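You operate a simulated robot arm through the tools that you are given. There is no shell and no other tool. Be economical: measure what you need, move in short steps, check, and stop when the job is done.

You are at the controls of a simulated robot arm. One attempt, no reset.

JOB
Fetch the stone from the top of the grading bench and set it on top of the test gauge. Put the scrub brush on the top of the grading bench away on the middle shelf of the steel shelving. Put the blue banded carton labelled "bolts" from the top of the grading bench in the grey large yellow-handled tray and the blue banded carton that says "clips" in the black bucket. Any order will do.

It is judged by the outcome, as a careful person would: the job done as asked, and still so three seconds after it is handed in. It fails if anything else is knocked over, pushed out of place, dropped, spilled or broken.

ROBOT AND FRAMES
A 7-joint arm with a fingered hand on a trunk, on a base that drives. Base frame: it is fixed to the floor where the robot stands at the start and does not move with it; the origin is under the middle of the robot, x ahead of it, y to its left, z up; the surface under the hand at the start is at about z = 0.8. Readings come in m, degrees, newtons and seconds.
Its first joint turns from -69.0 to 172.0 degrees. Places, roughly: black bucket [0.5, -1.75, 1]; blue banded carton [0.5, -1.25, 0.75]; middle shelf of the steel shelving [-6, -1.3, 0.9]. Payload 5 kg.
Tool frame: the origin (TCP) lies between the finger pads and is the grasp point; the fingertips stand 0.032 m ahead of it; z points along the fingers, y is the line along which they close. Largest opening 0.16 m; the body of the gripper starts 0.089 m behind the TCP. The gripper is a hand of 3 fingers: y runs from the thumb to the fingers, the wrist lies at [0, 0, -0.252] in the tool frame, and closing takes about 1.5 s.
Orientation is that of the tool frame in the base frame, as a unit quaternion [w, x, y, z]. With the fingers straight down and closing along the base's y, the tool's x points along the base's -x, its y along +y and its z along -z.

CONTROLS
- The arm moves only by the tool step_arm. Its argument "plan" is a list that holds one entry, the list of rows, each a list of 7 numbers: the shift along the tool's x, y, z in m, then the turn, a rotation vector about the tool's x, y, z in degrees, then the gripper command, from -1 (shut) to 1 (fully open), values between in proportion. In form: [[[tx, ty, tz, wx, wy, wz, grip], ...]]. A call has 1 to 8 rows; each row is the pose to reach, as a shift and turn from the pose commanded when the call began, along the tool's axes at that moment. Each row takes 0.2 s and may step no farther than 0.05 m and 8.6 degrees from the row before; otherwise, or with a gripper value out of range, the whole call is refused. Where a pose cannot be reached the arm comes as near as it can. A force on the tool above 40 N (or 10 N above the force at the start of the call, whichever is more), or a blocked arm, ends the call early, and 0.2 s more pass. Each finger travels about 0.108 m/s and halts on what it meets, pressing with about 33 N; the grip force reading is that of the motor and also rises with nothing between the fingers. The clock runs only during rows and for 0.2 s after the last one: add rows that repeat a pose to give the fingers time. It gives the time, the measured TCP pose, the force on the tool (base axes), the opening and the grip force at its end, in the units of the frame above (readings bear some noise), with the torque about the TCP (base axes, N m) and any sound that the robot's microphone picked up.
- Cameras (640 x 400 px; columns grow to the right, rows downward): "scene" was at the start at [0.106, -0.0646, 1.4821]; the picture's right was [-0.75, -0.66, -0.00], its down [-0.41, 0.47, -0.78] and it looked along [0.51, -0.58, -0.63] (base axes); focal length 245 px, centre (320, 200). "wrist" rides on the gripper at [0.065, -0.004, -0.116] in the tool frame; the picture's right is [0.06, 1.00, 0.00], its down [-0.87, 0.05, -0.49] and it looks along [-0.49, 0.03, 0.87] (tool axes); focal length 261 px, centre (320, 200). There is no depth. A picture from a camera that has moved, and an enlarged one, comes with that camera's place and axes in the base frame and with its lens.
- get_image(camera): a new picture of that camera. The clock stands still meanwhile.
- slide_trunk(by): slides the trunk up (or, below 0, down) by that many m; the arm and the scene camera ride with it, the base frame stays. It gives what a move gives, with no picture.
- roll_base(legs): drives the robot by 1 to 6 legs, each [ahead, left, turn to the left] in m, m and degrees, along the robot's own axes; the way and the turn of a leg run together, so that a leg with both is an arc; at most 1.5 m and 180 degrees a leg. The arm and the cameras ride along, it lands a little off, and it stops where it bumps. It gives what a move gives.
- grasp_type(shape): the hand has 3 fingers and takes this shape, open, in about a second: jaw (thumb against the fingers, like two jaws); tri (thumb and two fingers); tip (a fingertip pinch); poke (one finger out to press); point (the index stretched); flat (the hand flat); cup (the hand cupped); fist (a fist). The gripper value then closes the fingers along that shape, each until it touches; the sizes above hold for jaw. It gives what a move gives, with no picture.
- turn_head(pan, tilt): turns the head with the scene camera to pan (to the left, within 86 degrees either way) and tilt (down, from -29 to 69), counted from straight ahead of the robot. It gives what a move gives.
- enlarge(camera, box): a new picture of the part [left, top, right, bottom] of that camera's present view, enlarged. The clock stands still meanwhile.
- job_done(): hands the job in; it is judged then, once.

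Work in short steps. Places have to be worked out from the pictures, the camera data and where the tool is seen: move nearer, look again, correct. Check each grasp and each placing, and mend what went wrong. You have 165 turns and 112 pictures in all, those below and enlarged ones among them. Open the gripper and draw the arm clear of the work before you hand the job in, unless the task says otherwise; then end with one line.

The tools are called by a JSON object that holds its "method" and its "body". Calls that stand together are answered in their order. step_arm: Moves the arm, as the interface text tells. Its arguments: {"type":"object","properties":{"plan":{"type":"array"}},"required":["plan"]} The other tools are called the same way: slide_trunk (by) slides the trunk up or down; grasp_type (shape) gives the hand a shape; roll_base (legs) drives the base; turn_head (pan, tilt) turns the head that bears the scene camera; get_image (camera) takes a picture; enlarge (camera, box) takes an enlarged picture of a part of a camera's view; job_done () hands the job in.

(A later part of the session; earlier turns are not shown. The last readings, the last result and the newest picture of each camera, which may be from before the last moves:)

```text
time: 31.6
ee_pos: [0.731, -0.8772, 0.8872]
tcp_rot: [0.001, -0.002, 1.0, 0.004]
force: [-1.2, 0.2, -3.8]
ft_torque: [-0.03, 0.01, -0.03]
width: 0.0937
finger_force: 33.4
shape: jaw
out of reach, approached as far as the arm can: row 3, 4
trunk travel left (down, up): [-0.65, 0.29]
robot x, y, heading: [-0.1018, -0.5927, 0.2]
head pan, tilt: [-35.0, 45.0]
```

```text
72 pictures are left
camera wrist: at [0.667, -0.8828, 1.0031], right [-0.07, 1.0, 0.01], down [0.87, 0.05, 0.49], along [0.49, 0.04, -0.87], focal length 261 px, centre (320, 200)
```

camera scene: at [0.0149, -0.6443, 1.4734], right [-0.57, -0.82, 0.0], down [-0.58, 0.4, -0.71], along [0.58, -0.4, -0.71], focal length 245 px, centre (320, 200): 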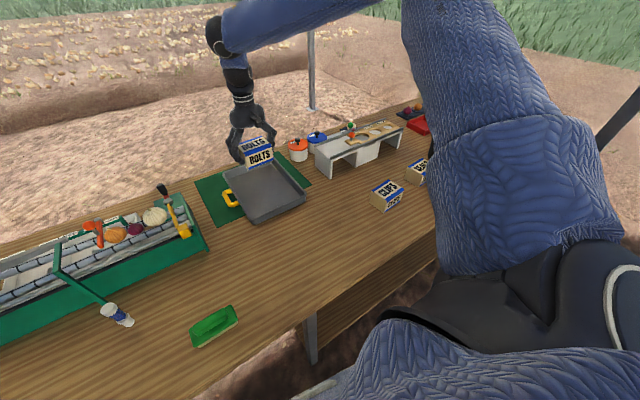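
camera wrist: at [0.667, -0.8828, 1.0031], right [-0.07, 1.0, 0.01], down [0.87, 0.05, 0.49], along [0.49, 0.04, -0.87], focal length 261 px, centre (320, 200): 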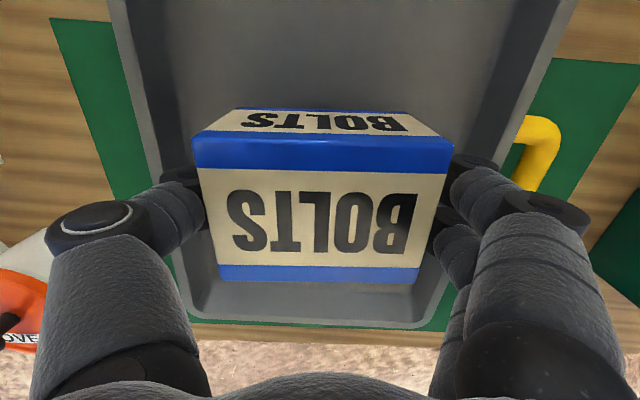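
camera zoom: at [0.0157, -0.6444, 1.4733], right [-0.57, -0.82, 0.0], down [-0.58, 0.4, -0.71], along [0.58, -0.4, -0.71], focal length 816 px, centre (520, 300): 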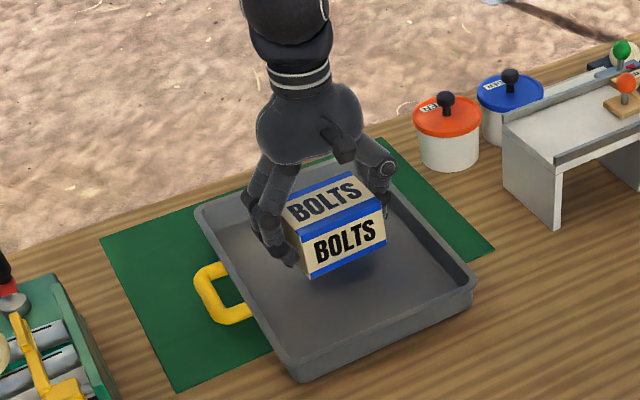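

The arm is at its reach limit; the carton hangs well inside the tray. I lower the last bit with the trunk.

{"method": "slide_trunk", "body": {"by": -0.024}}

{"method": "enlarge", "body": {"camera": "scene", "box": [180, 110, 340, 230]}}

```text
time: 32.3
ee_pos: [0.7308, -0.8786, 0.8649]
tcp_rot: [0.002, -0.002, 1.0, 0.003]
force: [-0.5, -0.2, -3.4]
ft_torque: [0.01, 0.02, 0.01]
width: 0.0941
finger_force: 32.9
shape: jaw
trunk travel left (down, up): [-0.626, 0.314]
robot x, y, heading: [-0.1015, -0.5995, 0.3]
head pan, tilt: [-35.0, 45.0]
```

```text
3.33 times, centred on (260, 170) of scene
camera zoom: at [0.0152, -0.6443, 1.4494], right [-0.57, -0.82, 0.0], down [-0.58, 0.4, -0.71], along [0.58, -0.4, -0.71], focal length 816 px, centre (520, 300)
```

zoom: 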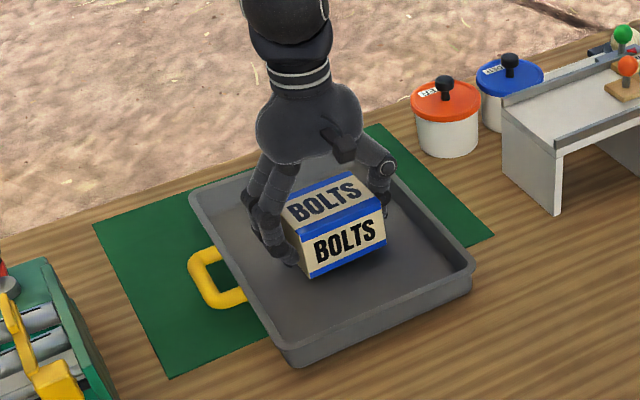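

Still no contact; a few millimetres more.

{"method": "slide_trunk", "body": {"by": -0.006}}

{"method": "slide_trunk", "body": {"by": -0.003}}

```text
time: 32.8
ee_pos: [0.7307, -0.8788, 0.858]
tcp_rot: [0.001, -0.002, 1.0, 0.004]
force: [0.7, 0.1, -2.6]
ft_torque: [-0.01, 0.01, -0.03]
width: 0.0937
finger_force: 32.6
shape: jaw
trunk travel left (down, up): [-0.62, 0.32]
robot x, y, heading: [-0.1035, -0.5983, 0.1]
head pan, tilt: [-35.0, 45.0]
```

```text
time: 33.4
ee_pos: [0.7313, -0.8786, 0.8533]
tcp_rot: [0.001, -0.002, 1.0, 0.004]
force: [-0.1, -1.0, -2.8]
ft_torque: [-0.03, -0.02, 0.0]
width: 0.0938
finger_force: 33.3
shape: jaw
trunk travel left (down, up): [-0.617, 0.323]
robot x, y, heading: [-0.1011, -0.5975, 0.3]
head pan, tilt: [-35.0, 45.0]
```

{"method": "slide_trunk", "body": {"by": -0.003}}

```text
time: 33.9
ee_pos: [0.7312, -0.8783, 0.8519]
tcp_rot: [0.0, -0.001, 1.0, 0.003]
force: [-0.5, 0.4, -2.5]
ft_torque: [0.0, 0.01, -0.02]
width: 0.0939
finger_force: 33.0
shape: jaw
trunk travel left (down, up): [-0.614, 0.326]
robot x, y, heading: [-0.1039, -0.5959, 0.4]
head pan, tilt: [-35.0, 45.0]
```

Still free (weight reading -2.5 to -3 N); continue in small steps.

{"method": "slide_trunk", "body": {"by": -0.003}}

{"method": "enlarge", "body": {"camera": "scene", "box": [200, 120, 320, 210]}}

```text
time: 34.4
ee_pos: [0.7313, -0.8777, 0.8506]
tcp_rot: [0.002, -0.002, 1.0, 0.004]
force: [-0.8, -1.0, 10.4]
ft_torque: [-0.18, 0.05, 0.0]
width: 0.0937
finger_force: 32.9
shape: jaw
trunk travel left (down, up): [-0.611, 0.329]
robot x, y, heading: [-0.1029, -0.5994, 0.3]
head pan, tilt: [-35.0, 45.0]
```

```text
4.44 times, centred on (260, 165) of scene
camera zoom: at [0.0148, -0.6444, 1.4346], right [-0.57, -0.82, 0.0], down [-0.58, 0.4, -0.71], along [0.58, -0.4, -0.71], focal length 1088 px, centre (587, 356)
```

zoom: 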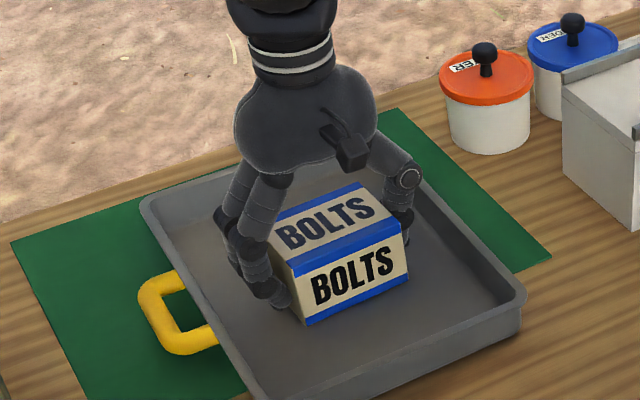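

Contact. I open moderately and rise straight up.

{"method": "step_arm", "body": {"plan": [[[0, 0, 0, 0, 0, 0, 0.3], [0, 0, 0, 0, 0, 0, 0.45], [0, 0, 0, 0, 0, 0, 0.45], [0, 0, -0.04, 0, 0, 0, 0.45], [0, 0, -0.08, 0, 0, 0, 0.45], [0, 0, -0.12, 0, 0, 0, 0.45], [0, 0, -0.16, 0, 0, 0, 0.6], [0, 0, -0.2, 0, 0, 0, 0.6]]]}}

{"method": "get_image", "body": {"camera": "scene"}}

```text
time: 36.2
ee_pos: [0.7287, -0.8793, 1.0497]
tcp_rot: [0.001, -0.002, 1.0, 0.004]
force: [-0.2, -0.3, 0.6]
ft_torque: [0.0, -0.04, -0.03]
width: 0.1278
finger_force: 0.0
shape: jaw
trunk travel left (down, up): [-0.611, 0.329]
robot x, y, heading: [-0.1002, -0.5974, 0.2]
head pan, tilt: [-35.0, 45.0]
```

```text
69 pictures are left
camera scene: at [0.0145, -0.6441, 1.4343], right [-0.57, -0.82, 0.0], down [-0.58, 0.4, -0.71], along [0.58, -0.4, -0.71], focal length 245 px, centre (320, 200)
```

scene: 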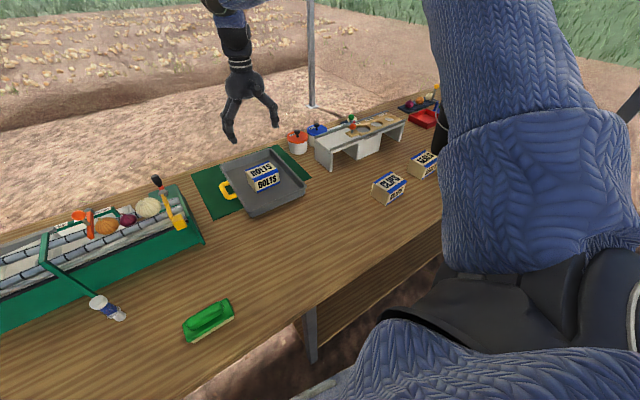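

Bolts carton sits in the tray. I retract the hand from over the far items, then roll right for the clips carton.

{"method": "step_arm", "body": {"plan": [[[0.045, 0, -0.01, 0, 0, 0, 1], [0.09, 0, -0.02, 0, 0, 0, 1], [0.135, 0, -0.03, 0, 0, 0, 1], [0.18, 0, -0.04, 0, 0, 0, 1], [0.22, 0, -0.05, 0, 0, 0, 1], [0.26, 0, -0.05, 0, 0, 0, 1]]]}}

{"method": "roll_base", "body": {"legs": [[0, -0.32, 0]]}}

{"method": "get_image", "body": {"camera": "scene"}}

{"method": "get_image", "body": {"camera": "wrist"}}

```text
time: 37.6
ee_pos: [0.4685, -0.8819, 1.0986]
tcp_rot: [0.001, -0.001, 1.0, 0.005]
force: [-0.2, 0.4, 1.0]
ft_torque: [-0.02, 0.0, 0.0]
width: 0.1599
finger_force: 0.0
shape: jaw
trunk travel left (down, up): [-0.611, 0.329]
robot x, y, heading: [-0.0995, -0.5976, 0.3]
head pan, tilt: [-35.0, 45.0]
```

```text
time: 39.7
ee_pos: [0.4709, -1.2024, 1.0972]
tcp_rot: [0.001, 0.0, 1.0, 0.005]
force: [-0.1, -0.2, -1.4]
ft_torque: [0.02, 0.01, 0.01]
width: 0.1596
finger_force: 0.1
shape: jaw
trunk travel left (down, up): [-0.611, 0.329]
robot x, y, heading: [-0.0979, -0.9219, 0.2]
head pan, tilt: [-35.0, 45.0]
```

```text
68 pictures are left
camera scene: at [0.0162, -0.9651, 1.4343], right [-0.57, -0.82, 0.0], down [-0.58, 0.41, -0.71], along [0.58, -0.4, -0.71], focal length 245 px, centre (320, 200)
```

scene: 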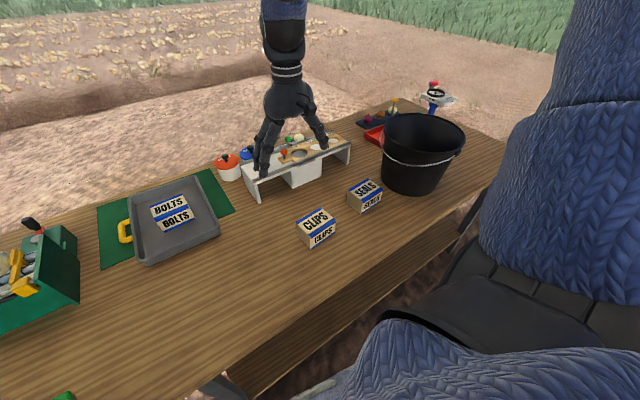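

```text
67 pictures are left
camera wrist: at [0.4069, -1.2073, 1.2132], right [-0.06, 1.0, 0.01], down [0.87, 0.05, 0.49], along [0.49, 0.04, -0.87], focal length 261 px, centre (320, 200)
```

wrist: 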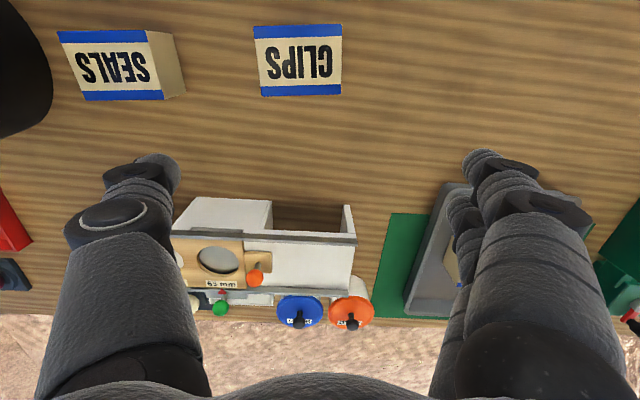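

Clips carton centre ≈(0.416,-1.228). I move over it and descend part way.

{"method": "step_arm", "body": {"plan": [[[0.03, -0.015, 0.02, 0, 0, 0, 1], [0.055, -0.026, 0.05, 0, 0, 0, 1], [0.055, -0.026, 0.095, 0, 0, 0, 1], [0.055, -0.026, 0.14, 0, 0, 0, 1], [0.055, -0.026, 0.18, 0, 0, 0, 1], [0.055, -0.026, 0.2, 0, 0, 0, 1], [0.055, -0.026, 0.2, 0, 0, 0, 1]]]}}

{"method": "get_image", "body": {"camera": "wrist"}}

```text
time: 41.3
ee_pos: [0.4163, -1.2261, 0.8962]
tcp_rot: [0.002, -0.001, 1.0, 0.003]
force: [-0.3, 0.5, 0.3]
ft_torque: [0.01, -0.01, 0.0]
width: 0.1596
finger_force: 0.2
shape: jaw
trunk travel left (down, up): [-0.611, 0.329]
robot x, y, heading: [-0.0983, -0.9152, 0.2]
head pan, tilt: [-35.0, 45.0]
```

```text
66 pictures are left
camera wrist: at [0.3526, -1.2309, 1.0132], right [-0.06, 1.0, 0.01], down [0.87, 0.05, 0.49], along [0.49, 0.04, -0.87], focal length 261 px, centre (320, 200)
```

wrist: 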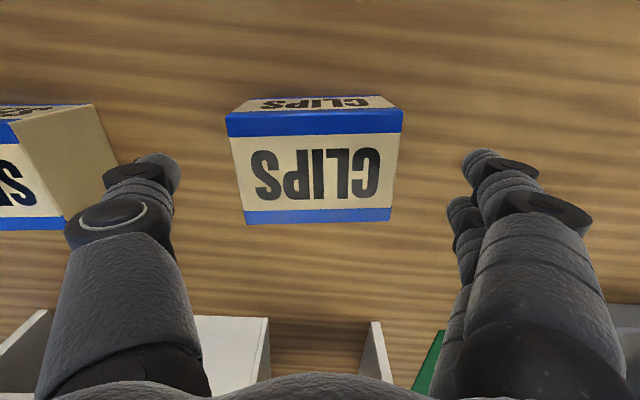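

Centred and clear of the seals carton. Down 5 cm and close.

{"method": "step_arm", "body": {"plan": [[[0, 0, 0.03, 0, 0, 0, 1], [0, 0, 0.051, 0, 0, 0, 1], [0, 0, 0.051, 0, 0, 0, 0.4], [0, 0, 0.051, 0, 0, 0, 0.1], [0, 0, 0.051, 0, 0, 0, -0.2], [0, 0, 0.051, 0, 0, 0, -0.4], [0, 0, 0.051, 0, 0, 0, -0.4]]]}}

{"method": "step_arm", "body": {"plan": [[[0, 0, -0.04, 0, 0, 0, -0.4], [0, 0, -0.08, 0, 0, 0, -0.4], [0, 0, -0.12, 0, 0, 0, -0.4], [0, 0, -0.165, 0, 0, 0, -0.4], [0, 0, -0.21, 0, 0, 0, -0.4], [0, 0, -0.255, 0, 0, 0, -0.4], [0, 0, -0.3, 0, 0, 0, -0.4]]]}}

{"method": "get_image", "body": {"camera": "wrist"}}

{"method": "enlarge", "body": {"camera": "scene", "box": [240, 70, 520, 250]}}

```text
time: 42.9
ee_pos: [0.4177, -1.2251, 0.8465]
tcp_rot: [0.001, -0.001, 1.0, 0.004]
force: [0.0, -0.1, 0.4]
ft_torque: [-0.02, 0.0, -0.02]
width: 0.0943
finger_force: 32.6
shape: jaw
trunk travel left (down, up): [-0.611, 0.329]
robot x, y, heading: [-0.0999, -0.9169, 0.1]
head pan, tilt: [-35.0, 45.0]
```

```text
time: 44.5
ee_pos: [0.4134, -1.2277, 1.1483]
tcp_rot: [0.001, -0.001, 1.0, 0.003]
force: [0.1, -0.3, -2.5]
ft_torque: [-0.02, -0.04, 0.01]
width: 0.0943
finger_force: 33.0
shape: jaw
trunk travel left (down, up): [-0.611, 0.329]
robot x, y, heading: [-0.1005, -0.9152, -0.0]
head pan, tilt: [-35.0, 45.0]
```

```text
65 pictures are left
camera wrist: at [0.3502, -1.2324, 1.2643], right [-0.06, 1.0, 0.01], down [0.87, 0.05, 0.49], along [0.49, 0.04, -0.87], focal length 261 px, centre (320, 200)
```

wrist: 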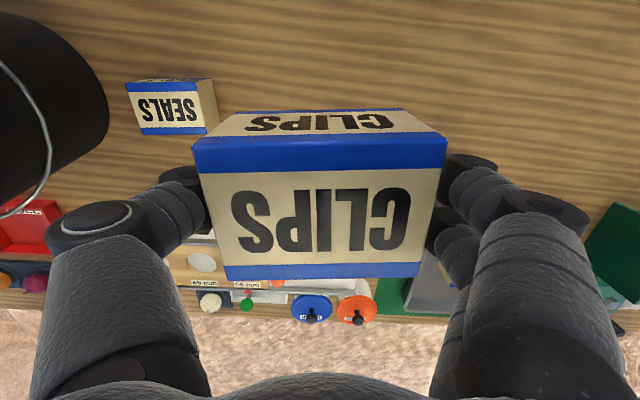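

```text
2.22 times, centred on (380, 160) of scene
camera zoom: at [0.0151, -0.9631, 1.4344], right [-0.57, -0.82, 0.0], down [-0.58, 0.4, -0.71], along [0.58, -0.4, -0.71], focal length 544 px, centre (187, 289)
```

zoom: 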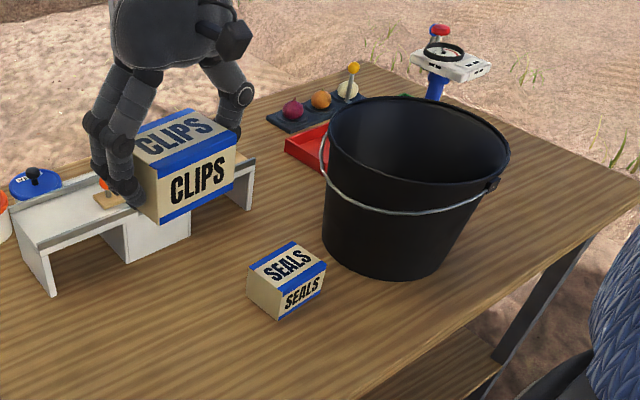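

Clips carton held. Bucket axis ≈(0.42,-1.67), rim z≈1.01, radius ≈0.14. At z 1.148 the carton bottom (1.10) clears the rim, so I roll right 0.44 m.

{"method": "roll_base", "body": {"legs": [[0, -0.44, 0]]}}

{"method": "get_image", "body": {"camera": "wrist"}}

{"method": "get_image", "body": {"camera": "scene"}}

```text
time: 47.2
ee_pos: [0.4179, -1.6655, 1.1476]
tcp_rot: [0.0, -0.002, 1.0, 0.004]
force: [-0.9, -1.5, -3.1]
ft_torque: [0.04, 0.01, -0.01]
width: 0.0943
finger_force: 32.6
shape: jaw
trunk travel left (down, up): [-0.611, 0.329]
robot x, y, heading: [-0.1016, -1.354, 0.4]
head pan, tilt: [-35.0, 45.0]
```

```text
63 pictures are left
camera wrist: at [0.3538, -1.6696, 1.263], right [-0.07, 1.0, 0.01], down [0.87, 0.05, 0.49], along [0.49, 0.04, -0.87], focal length 261 px, centre (320, 200)
```

wrist: 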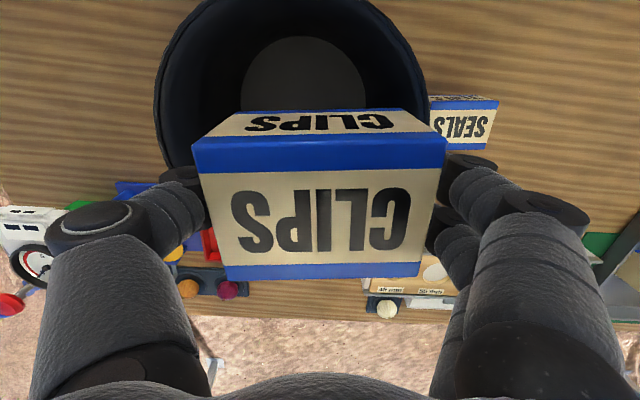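

```text
62 pictures are left
camera scene: at [0.018, -1.4013, 1.4343], right [-0.57, -0.82, 0.0], down [-0.58, 0.4, -0.71], along [0.58, -0.4, -0.71], focal length 245 px, centre (320, 200)
```

scene: 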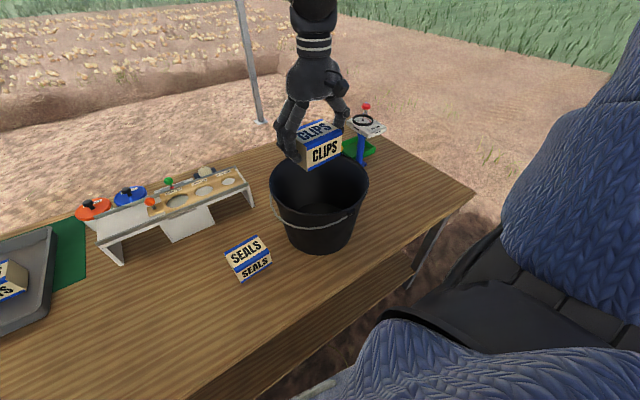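

Bucket axis refined to ≈(0.417,-1.685). I shift 2 cm and lower into the bucket.

{"method": "step_arm", "body": {"plan": [[[0, -0.02, 0.0, 0, 0, 0, -0.4], [0, -0.02, 0.04, 0, 0, 0, -0.4], [0, -0.02, 0.08, 0, 0, 0, -0.4], [0, -0.02, 0.12, 0, 0, 0, -0.4], [0, -0.02, 0.15, 0, 0, 0, -0.4], [0, -0.02, 0.15, 0, 0, 0, -0.4]]]}}

{"method": "get_image", "body": {"camera": "wrist"}}

{"method": "enlarge", "body": {"camera": "scene", "box": [230, 60, 430, 260]}}

```text
time: 48.6
ee_pos: [0.4192, -1.6835, 0.9971]
tcp_rot: [0.001, -0.002, 1.0, 0.004]
force: [0.0, 0.6, -2.3]
ft_torque: [-0.01, 0.03, -0.06]
width: 0.0944
finger_force: 33.2
shape: jaw
trunk travel left (down, up): [-0.611, 0.329]
robot x, y, heading: [-0.0969, -1.354, 0.4]
head pan, tilt: [-35.0, 45.0]
```

```text
61 pictures are left
camera wrist: at [0.3543, -1.6877, 1.1124], right [-0.07, 1.0, 0.01], down [0.87, 0.05, 0.49], along [0.49, 0.04, -0.87], focal length 261 px, centre (320, 200)
```

wrist: 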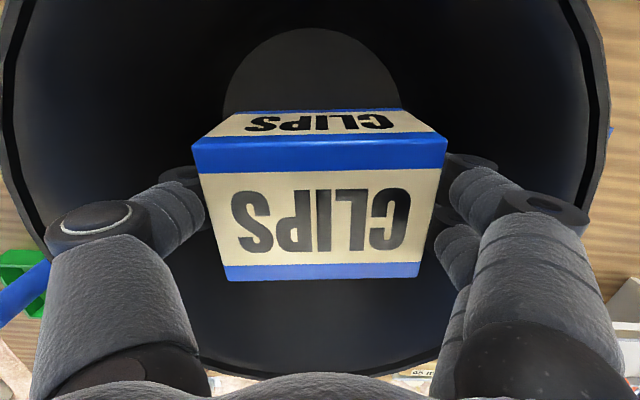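

```text
2.00 times, centred on (330, 160) of scene
camera zoom: at [0.0176, -1.4001, 1.4344], right [-0.57, -0.82, 0.0], down [-0.58, 0.4, -0.71], along [0.58, -0.4, -0.71], focal length 490 px, centre (300, 280)
```

zoom: 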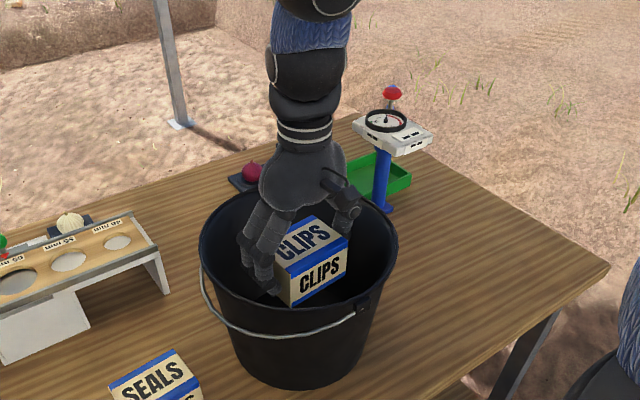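

Centred within ~1 cm. I lower further to about 2 cm above the bucket floor.

{"method": "step_arm", "body": {"plan": [[[0.003, -0.006, 0.03, 0, 0, 0, -0.4], [0.003, -0.006, 0.06, 0, 0, 0, -0.4], [0.003, -0.006, 0.09, 0, 0, 0, -0.4], [0.003, -0.006, 0.12, 0, 0, 0, -0.4], [0.003, -0.006, 0.12, 0, 0, 0, -0.4]]]}}

{"method": "get_image", "body": {"camera": "wrist"}}

```text
time: 49.8
ee_pos: [0.4151, -1.6886, 0.877]
tcp_rot: [0.001, -0.002, 1.0, 0.004]
force: [-0.4, 0.2, -3.2]
ft_torque: [0.0, -0.01, -0.04]
width: 0.0942
finger_force: 33.0
shape: jaw
trunk travel left (down, up): [-0.611, 0.329]
robot x, y, heading: [-0.0958, -1.3516, 0.1]
head pan, tilt: [-35.0, 45.0]
```

```text
59 pictures are left
camera wrist: at [0.3508, -1.6921, 0.993], right [-0.07, 1.0, 0.01], down [0.87, 0.05, 0.49], along [0.49, 0.04, -0.87], focal length 261 px, centre (320, 200)
```

wrist: 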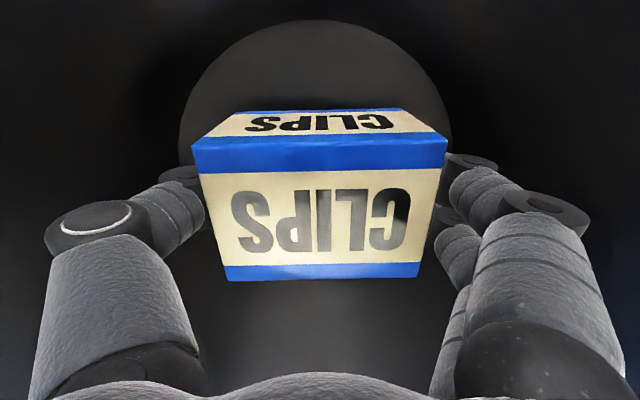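

Carton is centred in the bucket. I lower gently until contact.

{"method": "step_arm", "body": {"plan": [[[0, 0, 0.008, 0, 0, 0, -0.4], [0, 0, 0.014, 0, 0, 0, -0.4], [0, 0, 0.014, 0, 0, 0, -0.4]]]}}

{"method": "step_arm", "body": {"plan": [[[0, 0, 0.004, 0, 0, 0, -0.4], [0, 0, 0.004, 0, 0, 0, -0.4]]]}}

{"method": "step_arm", "body": {"plan": [[[0, 0, 0.003, 0, 0, 0, -0.4], [0, 0, 0.003, 0, 0, 0, -0.4]]]}}

```text
time: 50.6
ee_pos: [0.4148, -1.6886, 0.8628]
tcp_rot: [0.0, -0.002, 1.0, 0.004]
force: [0.2, 0.0, -3.1]
ft_torque: [0.0, -0.02, -0.04]
width: 0.0946
finger_force: 32.9
shape: jaw
trunk travel left (down, up): [-0.611, 0.329]
robot x, y, heading: [-0.0972, -1.3537, 0.3]
head pan, tilt: [-35.0, 45.0]
```

```text
time: 51.2
ee_pos: [0.4153, -1.6885, 0.8594]
tcp_rot: [0.002, -0.002, 1.0, 0.003]
force: [-0.2, 0.3, -2.5]
ft_torque: [0.01, 0.02, 0.02]
width: 0.0941
finger_force: 33.2
shape: jaw
trunk travel left (down, up): [-0.611, 0.329]
robot x, y, heading: [-0.0979, -1.3561, 0.4]
head pan, tilt: [-35.0, 45.0]
```

```text
time: 51.8
ee_pos: [0.4155, -1.6879, 0.8564]
tcp_rot: [0.001, -0.001, 1.0, 0.003]
force: [0.2, -0.1, -3.1]
ft_torque: [-0.01, -0.02, -0.02]
width: 0.0941
finger_force: 32.3
shape: jaw
trunk travel left (down, up): [-0.611, 0.329]
robot x, y, heading: [-0.0971, -1.3541, 0.2]
head pan, tilt: [-35.0, 45.0]
```

{"method": "step_arm", "body": {"plan": [[[0, 0, 0.003, 0, 0, 0, -0.4], [0, 0, 0.003, 0, 0, 0, -0.4]]]}}

{"method": "step_arm", "body": {"plan": [[[0, 0, 0.003, 0, 0, 0, -0.4], [0, 0, 0.003, 0, 0, 0, -0.4]]]}}

```text
time: 52.4
ee_pos: [0.4165, -1.688, 0.8538]
tcp_rot: [0.001, -0.002, 1.0, 0.004]
force: [-0.1, -1.0, 8.1]
ft_torque: [-0.02, 0.01, 0.05]
width: 0.094
finger_force: 32.5
shape: jaw
trunk travel left (down, up): [-0.611, 0.329]
robot x, y, heading: [-0.1, -1.3557, 0.4]
head pan, tilt: [-35.0, 45.0]
```

```text
time: 53.0
ee_pos: [0.4155, -1.6869, 0.8528]
tcp_rot: [0.003, -0.003, 1.0, 0.003]
force: [2.0, -3.1, 38.3]
ft_torque: [-0.1, 0.0, 0.01]
width: 0.0933
finger_force: 32.8
shape: jaw
trunk travel left (down, up): [-0.611, 0.329]
robot x, y, heading: [-0.0972, -1.3538, 0.3]
head pan, tilt: [-35.0, 45.0]
```

Contact with the floor. I back off 2.5 mm, open a little, and rise straight out.

{"method": "step_arm", "body": {"plan": [[[0, 0, -0.003, 0, 0, 0, -0.4], [0, 0, -0.003, 0, 0, 0, 0.3], [0, 0, -0.003, 0, 0, 0, 0.4], [0, 0, -0.003, 0, 0, 0, 0.4]]]}}

{"method": "step_arm", "body": {"plan": [[[0, 0, -0.04, 0, 0, 0, 0.4], [0, 0, -0.085, 0, 0, 0, 0.4], [0, 0, -0.13, 0, 0, 0, 0.4], [0, 0, -0.175, 0, 0, 0, 0.4], [0, 0, -0.22, 0, 0, 0, 0.4], [0, 0, -0.265, 0, 0, 0, 0.4], [0, 0, -0.3, 0, 0, 0, 0.4]]]}}

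{"method": "get_image", "body": {"camera": "wrist"}}

{"method": "get_image", "body": {"camera": "scene"}}

```text
time: 54.0
ee_pos: [0.4149, -1.6871, 0.8533]
tcp_rot: [0.0, -0.002, 1.0, 0.003]
force: [-0.5, -0.7, -0.2]
ft_torque: [0.01, 0.04, 0.01]
width: 0.1116
finger_force: 0.0
shape: jaw
trunk travel left (down, up): [-0.611, 0.329]
robot x, y, heading: [-0.0997, -1.3547, 0.2]
head pan, tilt: [-35.0, 45.0]
```

```text
time: 55.6
ee_pos: [0.4152, -1.6903, 1.1544]
tcp_rot: [0.001, -0.002, 1.0, 0.004]
force: [-0.6, -0.1, -0.2]
ft_torque: [-0.03, -0.03, 0.02]
width: 0.1116
finger_force: 0.2
shape: jaw
trunk travel left (down, up): [-0.611, 0.329]
robot x, y, heading: [-0.0985, -1.3578, 0.5]
head pan, tilt: [-35.0, 45.0]
```

```text
58 pictures are left
camera wrist: at [0.3501, -1.6945, 1.2701], right [-0.07, 1.0, 0.01], down [0.87, 0.05, 0.49], along [0.49, 0.04, -0.87], focal length 261 px, centre (320, 200)
```

wrist: 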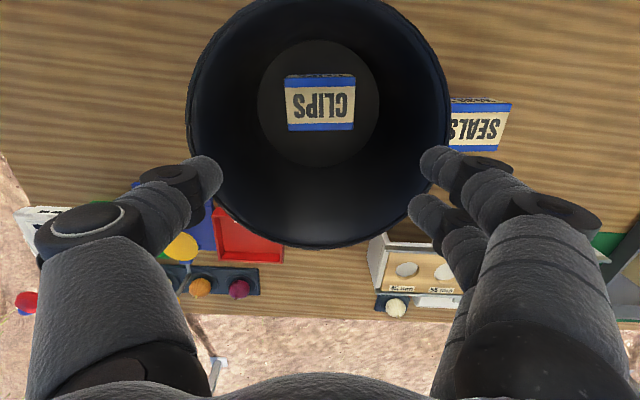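

```text
57 pictures are left
camera scene: at [0.017, -1.3998, 1.4344], right [-0.57, -0.82, 0.0], down [-0.58, 0.4, -0.71], along [0.58, -0.4, -0.71], focal length 245 px, centre (320, 200)
```

scene: 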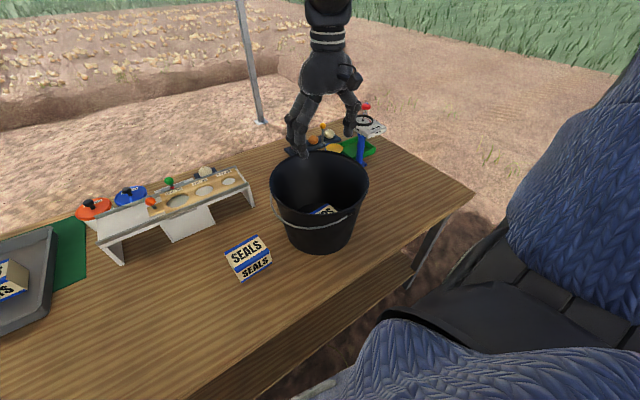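

Clips carton is in the bucket. Before picking the brush, I look around toward the shelving to plan the placement.

{"method": "turn_head", "body": {"pan": -86, "tilt": 10}}

{"method": "get_image", "body": {"camera": "scene"}}

{"method": "turn_head", "body": {"pan": 86, "tilt": 10}}

{"method": "get_image", "body": {"camera": "scene"}}

```text
time: 56.8
ee_pos: [0.4143, -1.6897, 1.1529]
tcp_rot: [0.001, -0.002, 1.0, 0.004]
force: [-0.9, 0.0, 0.4]
ft_torque: [0.0, -0.01, 0.02]
width: 0.1118
finger_force: 0.1
shape: jaw
trunk travel left (down, up): [-0.611, 0.329]
robot x, y, heading: [-0.0969, -1.3557, 0.3]
head pan, tilt: [-85.9, 10.0]
```

```text
56 pictures are left
camera scene: at [-0.0419, -1.4466, 1.4892], right [-1.0, -0.08, 0.0], down [-0.01, 0.17, -0.98], along [0.07, -0.98, -0.17], focal length 245 px, centre (320, 200)
```

scene: 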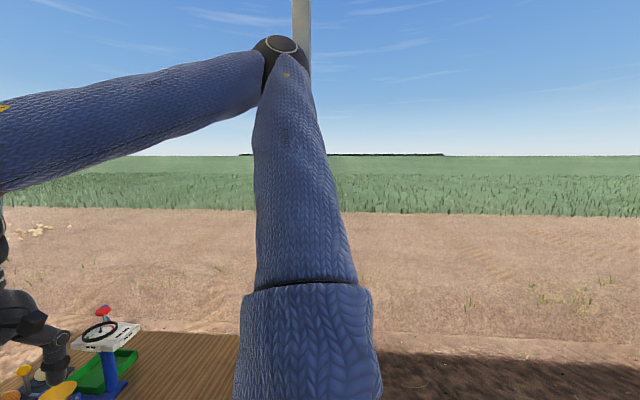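

```text
time: 59.4
ee_pos: [0.4153, -1.6902, 1.1535]
tcp_rot: [0.001, -0.002, 1.0, 0.003]
force: [-0.1, -0.6, -0.4]
ft_torque: [-0.01, 0.0, 0.01]
width: 0.1116
finger_force: 0.0
shape: jaw
trunk travel left (down, up): [-0.611, 0.329]
robot x, y, heading: [-0.101, -1.3552, 0.7]
head pan, tilt: [85.9, 10.0]
```

```text
55 pictures are left
camera scene: at [-0.0428, -1.2612, 1.4893], right [1.0, -0.07, 0.0], down [-0.01, -0.17, -0.98], along [0.07, 0.98, -0.17], focal length 245 px, centre (320, 200)
```

scene: 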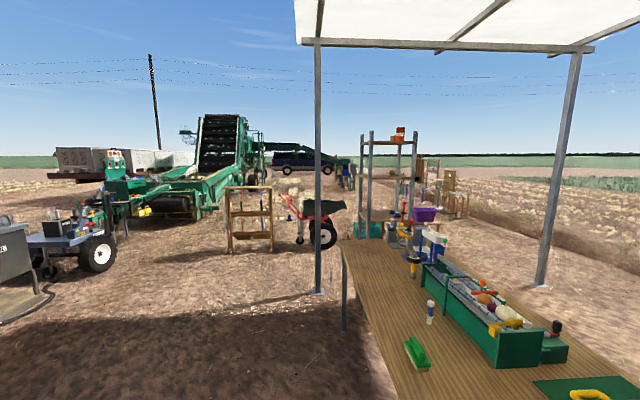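

Shelving should be behind, 6 m off. I back away from the bench and turn left ~100° to look at it.

{"method": "roll_base", "body": {"legs": [[-0.7, 0, 0], [0, 0, 100]]}}

{"method": "get_image", "body": {"camera": "scene"}}

```text
time: 67.4
ee_pos: [-0.5539, -0.7918, 1.1533]
tcp_rot: [0.003, 0.766, -0.643, -0.003]
force: [-0.1, 0.3, 0.6]
ft_torque: [-0.01, -0.02, 0.01]
width: 0.1115
finger_force: 0.1
shape: jaw
trunk travel left (down, up): [-0.611, 0.329]
robot x, y, heading: [-0.7975, -1.3554, 100.0]
head pan, tilt: [85.9, 10.0]
```

```text
54 pictures are left
camera scene: at [-0.8998, -1.3142, 1.4893], right [-0.1, 0.99, 0.0], down [0.17, 0.02, -0.98], along [-0.98, -0.1, -0.17], focal length 245 px, centre (320, 200)
```

scene: 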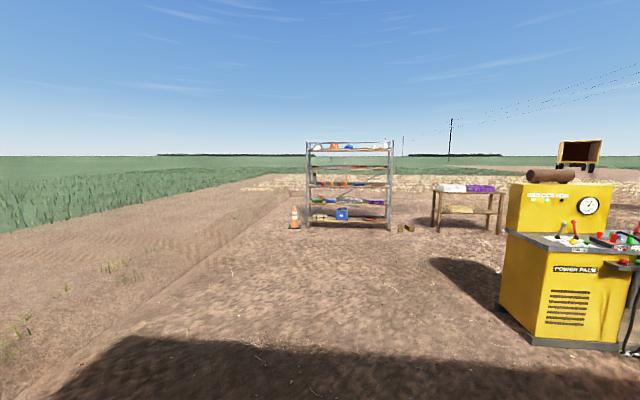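

{"method": "enlarge", "body": {"camera": "scene", "box": [280, 125, 420, 240]}}

```text
3.48 times, centred on (350, 182) of scene
camera zoom: at [-0.8998, -1.3142, 1.4893], right [-0.1, 0.99, 0.0], down [0.17, 0.02, -0.98], along [-0.98, -0.1, -0.17], focal length 851 px, centre (216, 261)
```

zoom: 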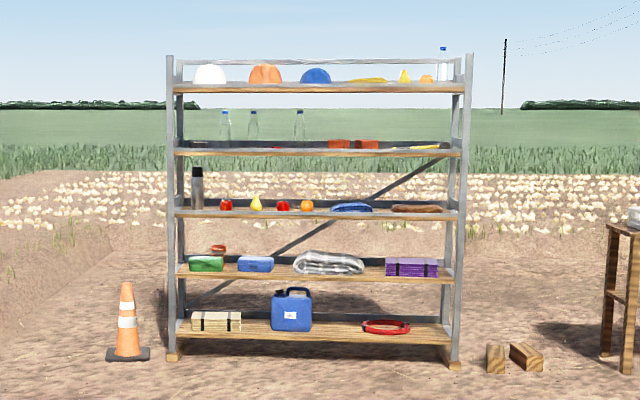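

Middle shelf is at z≈0.9 with ~0.31 m clearance to the next, so the brush must be held with a tilted tool, its long axis along the approach. I drive to stand facing +y beside the bench near the brush.

{"method": "roll_base", "body": {"legs": [[0, 0, -10], [0.33, -0.62, 0]]}}

{"method": "turn_head", "body": {"pan": -45, "tilt": 45}}

{"method": "get_image", "body": {"camera": "scene"}}

{"method": "get_image", "body": {"camera": "wrist"}}

```text
time: 72.0
ee_pos: [0.1678, -0.5121, 1.1539]
tcp_rot: [-0.003, -0.706, 0.708, 0.004]
force: [-0.2, 0.7, -0.5]
ft_torque: [-0.01, 0.04, 0.01]
width: 0.1114
finger_force: 0.1
shape: jaw
trunk travel left (down, up): [-0.611, 0.329]
robot x, y, heading: [-0.1763, -1.0234, 89.8]
head pan, tilt: [85.9, 10.0]
```

```text
time: 74.1
ee_pos: [0.1668, -0.5135, 1.1538]
tcp_rot: [-0.002, -0.706, 0.708, 0.003]
force: [-1.0, -0.2, -0.2]
ft_torque: [0.04, 0.0, -0.01]
width: 0.1117
finger_force: 0.1
shape: jaw
trunk travel left (down, up): [-0.611, 0.329]
robot x, y, heading: [-0.1689, -1.0265, 89.9]
head pan, tilt: [-45.0, 45.0]
```

```text
52 pictures are left
camera scene: at [-0.1141, -0.9159, 1.4343], right [0.71, -0.71, 0.0], down [-0.5, -0.5, -0.71], along [0.5, 0.5, -0.71], focal length 245 px, centre (320, 200)
```

scene: 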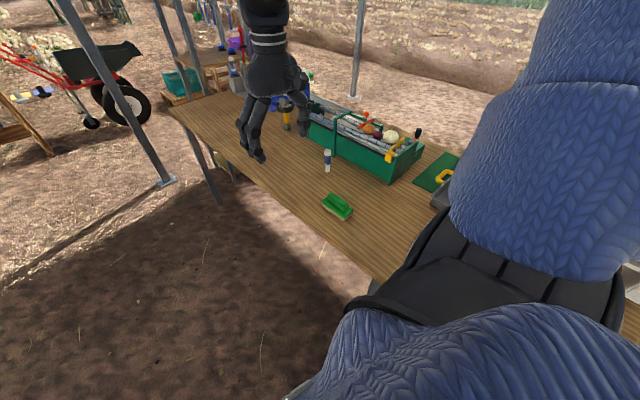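

```text
51 pictures are left
camera wrist: at [0.1733, -0.5775, 1.2693], right [-1.0, -0.06, 0.01], down [-0.05, 0.87, 0.49], along [-0.04, 0.49, -0.87], focal length 261 px, centre (320, 200)
```

wrist: 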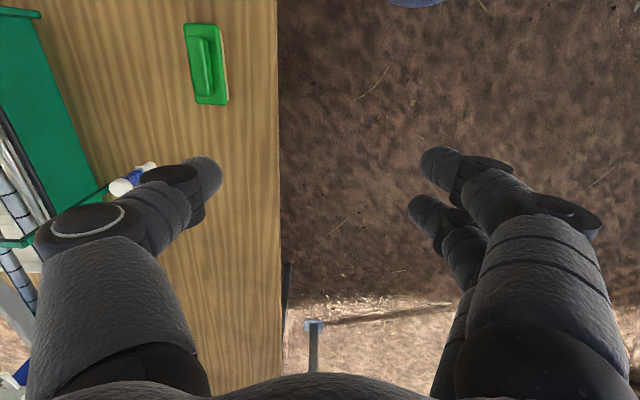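

Brush: centre ≈(0.338,-0.55), ~0.105 long along y, ~0.048 wide. I zoom to see its height profile.

{"method": "enlarge", "body": {"camera": "scene", "box": [300, 170, 380, 230]}}

{"method": "enlarge", "body": {"camera": "wrist", "box": [150, 0, 290, 120]}}

```text
6.67 times, centred on (340, 200) of scene
camera zoom: at [-0.1141, -0.9159, 1.4343], right [0.71, -0.71, 0.0], down [-0.5, -0.5, -0.71], along [0.5, 0.5, -0.71], focal length 1632 px, centre (187, 200)
```

zoom: 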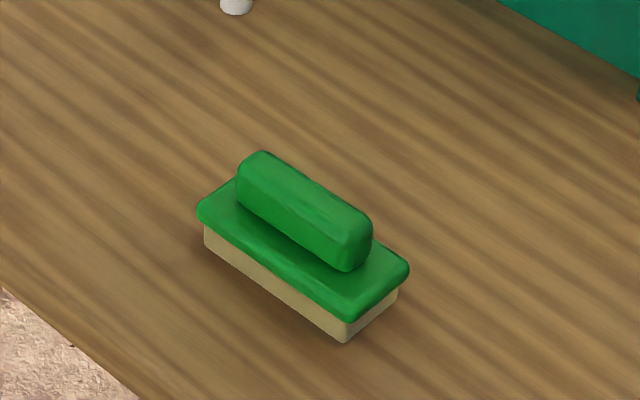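

```text
3.33 times, centred on (220, 60) of wrist
camera zoom: at [0.1733, -0.5775, 1.2693], right [-1.0, -0.06, 0.01], down [-0.05, 0.87, 0.49], along [-0.04, 0.49, -0.87], focal length 869 px, centre (653, 667)
```

zoom: 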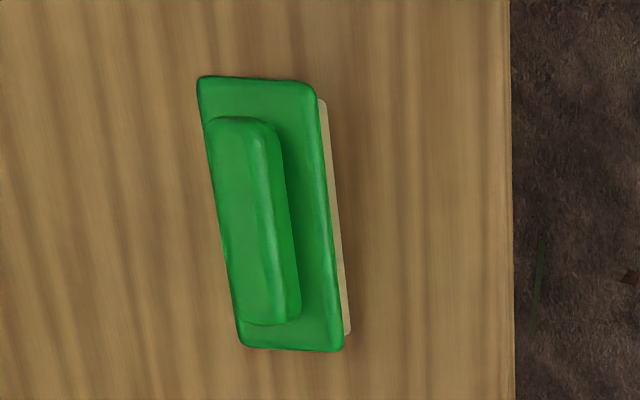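

I'll grip the block's narrow sides with the tool tilted 40° forward (toward +y). First tilt and move above the brush at height.

{"method": "step_arm", "body": {"plan": [[[0.005, -0.025, 0.0, 0, -8, 0, 1], [0.01, -0.05, 0.0, 0, -16, 0, 1], [0.015, -0.075, 0.0, 0, -24, 0, 1], [0.02, -0.1, 0.0, 0, -32, 0, 1], [0.03, -0.135, 0.02, 0, -40, 0, 1], [0.04, -0.171, 0.04, 0, -40, 0, 1], [0.04, -0.171, 0.085, 0, -40, 0, 1], [0.04, -0.171, 0.13, 0, -40, 0, 1]]]}}

{"method": "get_image", "body": {"camera": "wrist"}}

{"method": "get_image", "body": {"camera": "scene"}}

```text
time: 75.9
ee_pos: [0.3733, -0.5252, 1.0193]
tcp_rot: [0.238, -0.663, 0.667, 0.245]
force: [0.3, -0.2, -0.2]
ft_torque: [-0.01, 0.04, 0.03]
width: 0.1599
finger_force: 0.1
shape: jaw
out of reach, approached as far as the arm can: row 3, 4, 5, 6, 7, 8
trunk travel left (down, up): [-0.611, 0.329]
robot x, y, heading: [-0.1665, -1.0217, 89.9]
head pan, tilt: [-45.0, 45.0]
```

```text
48 pictures are left
camera wrist: at [0.3791, -0.6489, 1.0648], right [-1.0, -0.05, -0.03], down [-0.04, 0.35, 0.94], along [-0.03, 0.94, -0.35], focal length 261 px, centre (320, 200)
```

wrist: 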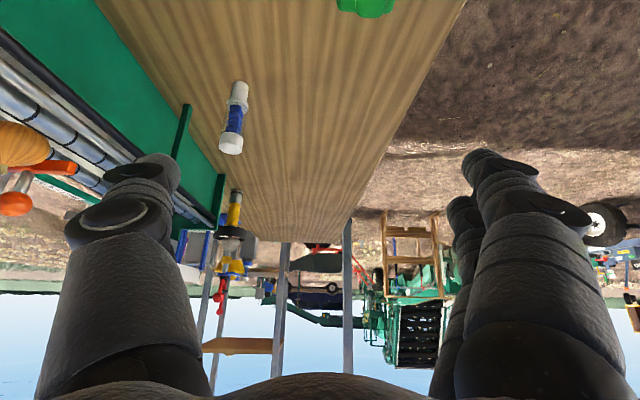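

```text
47 pictures are left
camera scene: at [-0.1096, -0.9157, 1.4341], right [0.71, -0.71, 0.0], down [-0.5, -0.5, -0.71], along [0.5, 0.5, -0.71], focal length 245 px, centre (320, 200)
```

scene: 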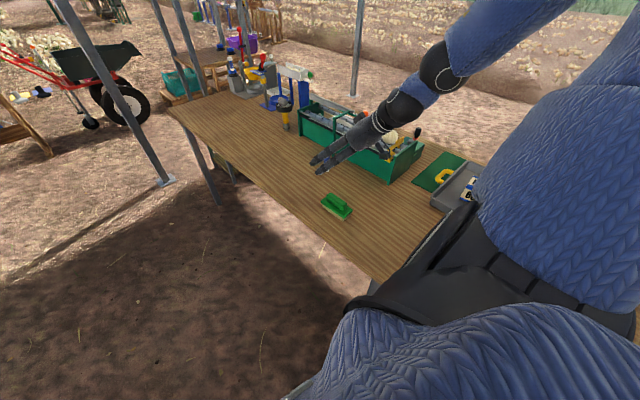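

The tilt worked but that position is at the edge of reach; I back the base off 0.1 m and 0.05 m left so the brush is farther from the shoulder.

{"method": "roll_base", "body": {"legs": [[-0.1, 0.05, 0]]}}

{"method": "step_arm", "body": {"plan": [[[0.005, -0.004, 0.03, 0, 0, 0, 1], [0.008, -0.008, 0.06, 0, 0, 0, 1], [0.012, -0.012, 0.09, 0, 0, 0, 1], [0.012, -0.012, 0.09, 0, 0, 0, 1]]]}}

{"method": "get_image", "body": {"camera": "wrist"}}

{"method": "enlarge", "body": {"camera": "scene", "box": [260, 100, 440, 240]}}

```text
time: 77.1
ee_pos: [0.3196, -0.6266, 1.021]
tcp_rot: [0.239, -0.662, 0.666, 0.245]
force: [0.3, 0.0, 0.7]
ft_torque: [0.0, -0.01, 0.03]
width: 0.16
finger_force: 0.1
shape: jaw
trunk travel left (down, up): [-0.611, 0.329]
robot x, y, heading: [-0.2214, -1.1259, 90.0]
head pan, tilt: [-45.0, 45.0]
```

```text
time: 78.1
ee_pos: [0.3302, -0.5772, 0.945]
tcp_rot: [0.239, -0.664, 0.665, 0.244]
force: [0.4, 0.4, -0.1]
ft_torque: [-0.03, -0.02, -0.07]
width: 0.16
finger_force: 0.1
shape: jaw
trunk travel left (down, up): [-0.611, 0.329]
robot x, y, heading: [-0.2205, -1.1254, 89.6]
head pan, tilt: [-45.0, 45.0]
```

```text
46 pictures are left
camera wrist: at [0.3354, -0.7012, 0.9918], right [-1.0, -0.05, -0.03], down [-0.05, 0.35, 0.94], along [-0.03, 0.94, -0.35], focal length 261 px, centre (320, 200)
```

wrist: 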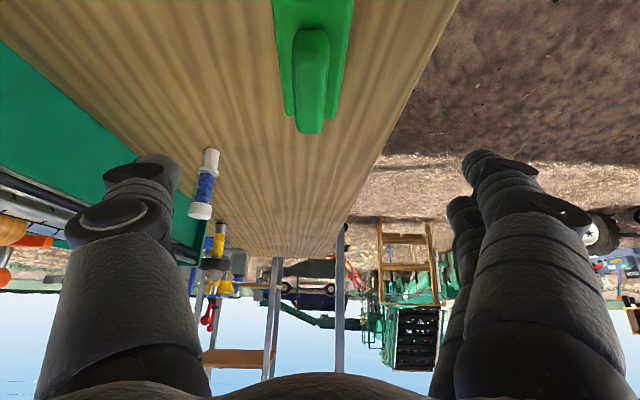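

```text
2.86 times, centred on (350, 170) of scene
camera zoom: at [-0.1663, -1.0174, 1.4346], right [0.71, -0.71, 0.0], down [-0.5, -0.5, -0.71], along [0.5, 0.5, -0.71], focal length 699 px, centre (234, 286)
```

zoom: 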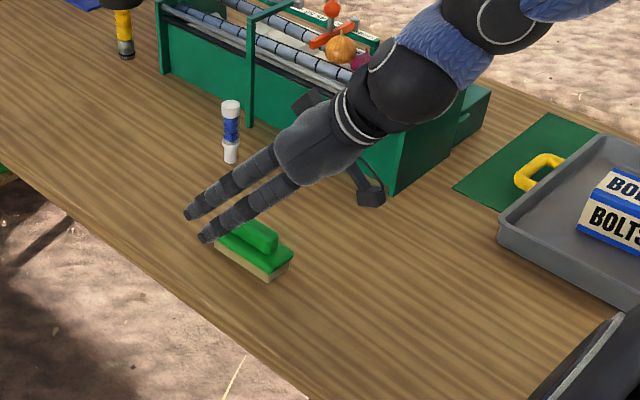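

Reachable now, and aligned with the brush's axis. I descend to z≈0.845 with the fingers half open.

{"method": "step_arm", "body": {"plan": [[[0.018, -0.004, 0.03, 0, 0, 0, 0.4], [0.036, -0.008, 0.058, 0, 0, 0, 0.2], [0.045, -0.008, 0.073, 0, 0, 0, 0.2], [0.053, -0.008, 0.086, 0, 0, 0, 0.2], [0.053, -0.008, 0.086, 0, 0, 0, 0.2]]]}}

{"method": "enlarge", "body": {"camera": "scene", "box": [280, 140, 380, 210]}}

{"method": "get_image", "body": {"camera": "wrist"}}

```text
time: 79.3
ee_pos: [0.3382, -0.5626, 0.8435]
tcp_rot: [0.239, -0.663, 0.666, 0.245]
force: [-0.6, 0.5, 0.2]
ft_torque: [0.0, -0.01, -0.03]
width: 0.0964
finger_force: 0.1
shape: jaw
trunk travel left (down, up): [-0.611, 0.329]
robot x, y, heading: [-0.2232, -1.1244, 89.5]
head pan, tilt: [-45.0, 45.0]
```

```text
5.71 times, centred on (330, 175) of scene
camera zoom: at [-0.1646, -1.017, 1.4344], right [0.71, -0.71, 0.0], down [-0.5, -0.5, -0.71], along [0.5, 0.5, -0.71], focal length 1398 px, centre (263, 343)
```

zoom: 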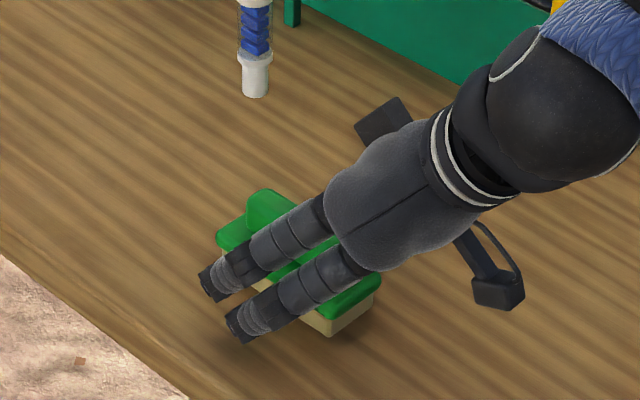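

```text
43 pictures are left
camera wrist: at [0.3432, -0.6863, 0.8907], right [-1.0, -0.05, -0.03], down [-0.05, 0.35, 0.94], along [-0.03, 0.94, -0.35], focal length 261 px, centre (320, 200)
```

wrist: 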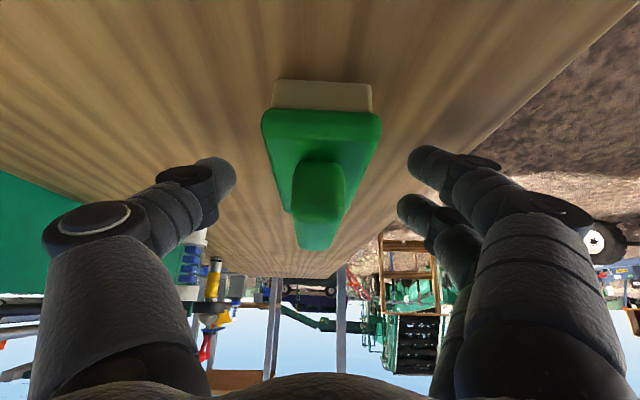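

Fingers straddle the brush; I close gradually.

{"method": "step_arm", "body": {"plan": [[[0, 0, 0, 0, 0, 0, 0.0], [0, 0, 0, 0, 0, 0, -0.2], [0, 0, 0, 0, 0, 0, -0.4], [0, 0, 0, 0, 0, 0, -0.6], [0, 0, 0, 0, 0, 0, -0.8], [0, 0, 0, 0, 0, 0, -0.8]]]}}

{"method": "enlarge", "body": {"camera": "scene", "box": [280, 140, 380, 210]}}

{"method": "get_image", "body": {"camera": "wrist"}}

```text
time: 80.7
ee_pos: [0.3386, -0.5614, 0.8451]
tcp_rot: [0.239, -0.662, 0.666, 0.245]
force: [-0.6, 0.4, 8.7]
ft_torque: [0.35, 0.26, 0.05]
width: 0.0426
finger_force: 33.4
shape: jaw
trunk travel left (down, up): [-0.611, 0.329]
robot x, y, heading: [-0.2229, -1.1254, 90.2]
head pan, tilt: [-45.0, 45.0]
```

```text
5.71 times, centred on (330, 175) of scene
camera zoom: at [-0.1648, -1.0174, 1.4345], right [0.71, -0.71, 0.0], down [-0.5, -0.5, -0.71], along [0.5, 0.5, -0.71], focal length 1398 px, centre (263, 343)
```

zoom: 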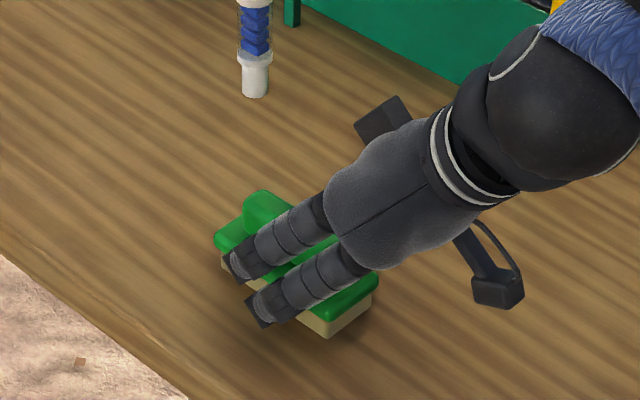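

```text
41 pictures are left
camera wrist: at [0.3431, -0.6862, 0.8916], right [-1.0, -0.05, -0.03], down [-0.04, 0.35, 0.94], along [-0.03, 0.94, -0.35], focal length 261 px, centre (320, 200)
```

wrist: 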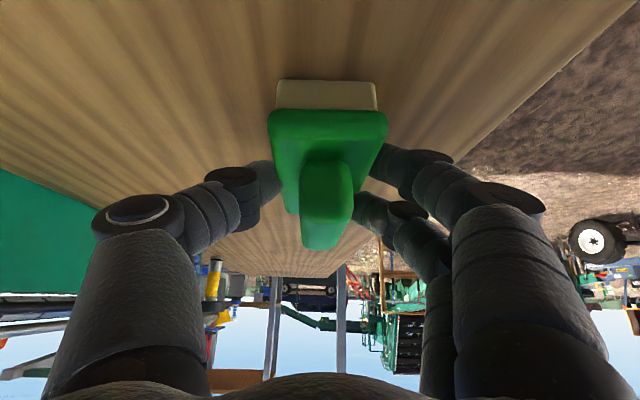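

Gripped at 0.043 m. I lift vertically and check.

{"method": "step_arm", "body": {"plan": [[[-0.0129, 0, -0.0153, 0, 0, 0, -1], [-0.032, 0, -0.038, 0, 0, 0, -1], [-0.058, 0, -0.069, 0, 0, 0, -1], [-0.084, 0, -0.1, 0, 0, 0, -1], [-0.109, 0, -0.13, 0, 0, 0, -1], [-0.135, 0, -0.16, 0, 0, 0, -1]]]}}

{"method": "get_image", "body": {"camera": "wrist"}}

{"method": "get_image", "body": {"camera": "scene"}}

```text
time: 82.1
ee_pos: [0.3415, -0.5633, 1.0531]
tcp_rot: [0.239, -0.663, 0.666, 0.244]
force: [-0.6, 0.3, -0.7]
ft_torque: [0.04, -0.02, -0.01]
width: 0.0412
finger_force: 32.7
shape: jaw
trunk travel left (down, up): [-0.611, 0.329]
robot x, y, heading: [-0.2236, -1.1243, 89.9]
head pan, tilt: [-45.0, 45.0]
```

```text
40 pictures are left
camera wrist: at [0.3459, -0.6869, 1.1004], right [-1.0, -0.05, -0.03], down [-0.04, 0.35, 0.94], along [-0.03, 0.94, -0.35], focal length 261 px, centre (320, 200)
```

wrist: 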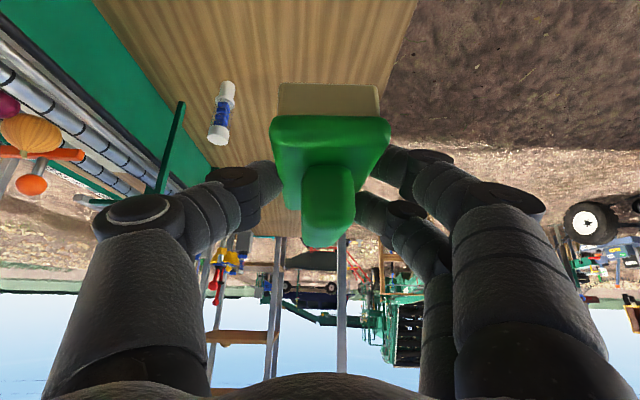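

```text
39 pictures are left
camera scene: at [-0.1649, -1.0174, 1.4343], right [0.71, -0.71, 0.0], down [-0.5, -0.5, -0.71], along [0.5, 0.5, -0.71], focal length 245 px, centre (320, 200)
```

scene: 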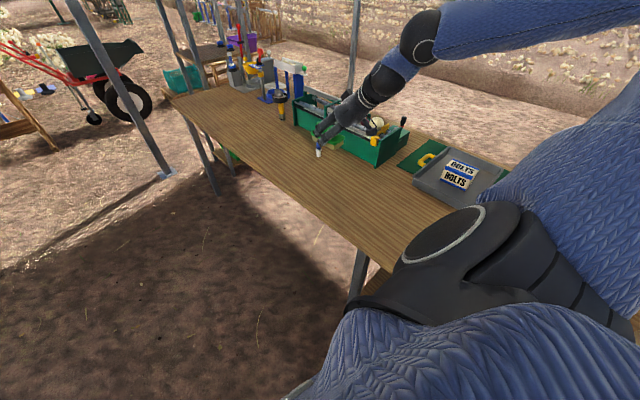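

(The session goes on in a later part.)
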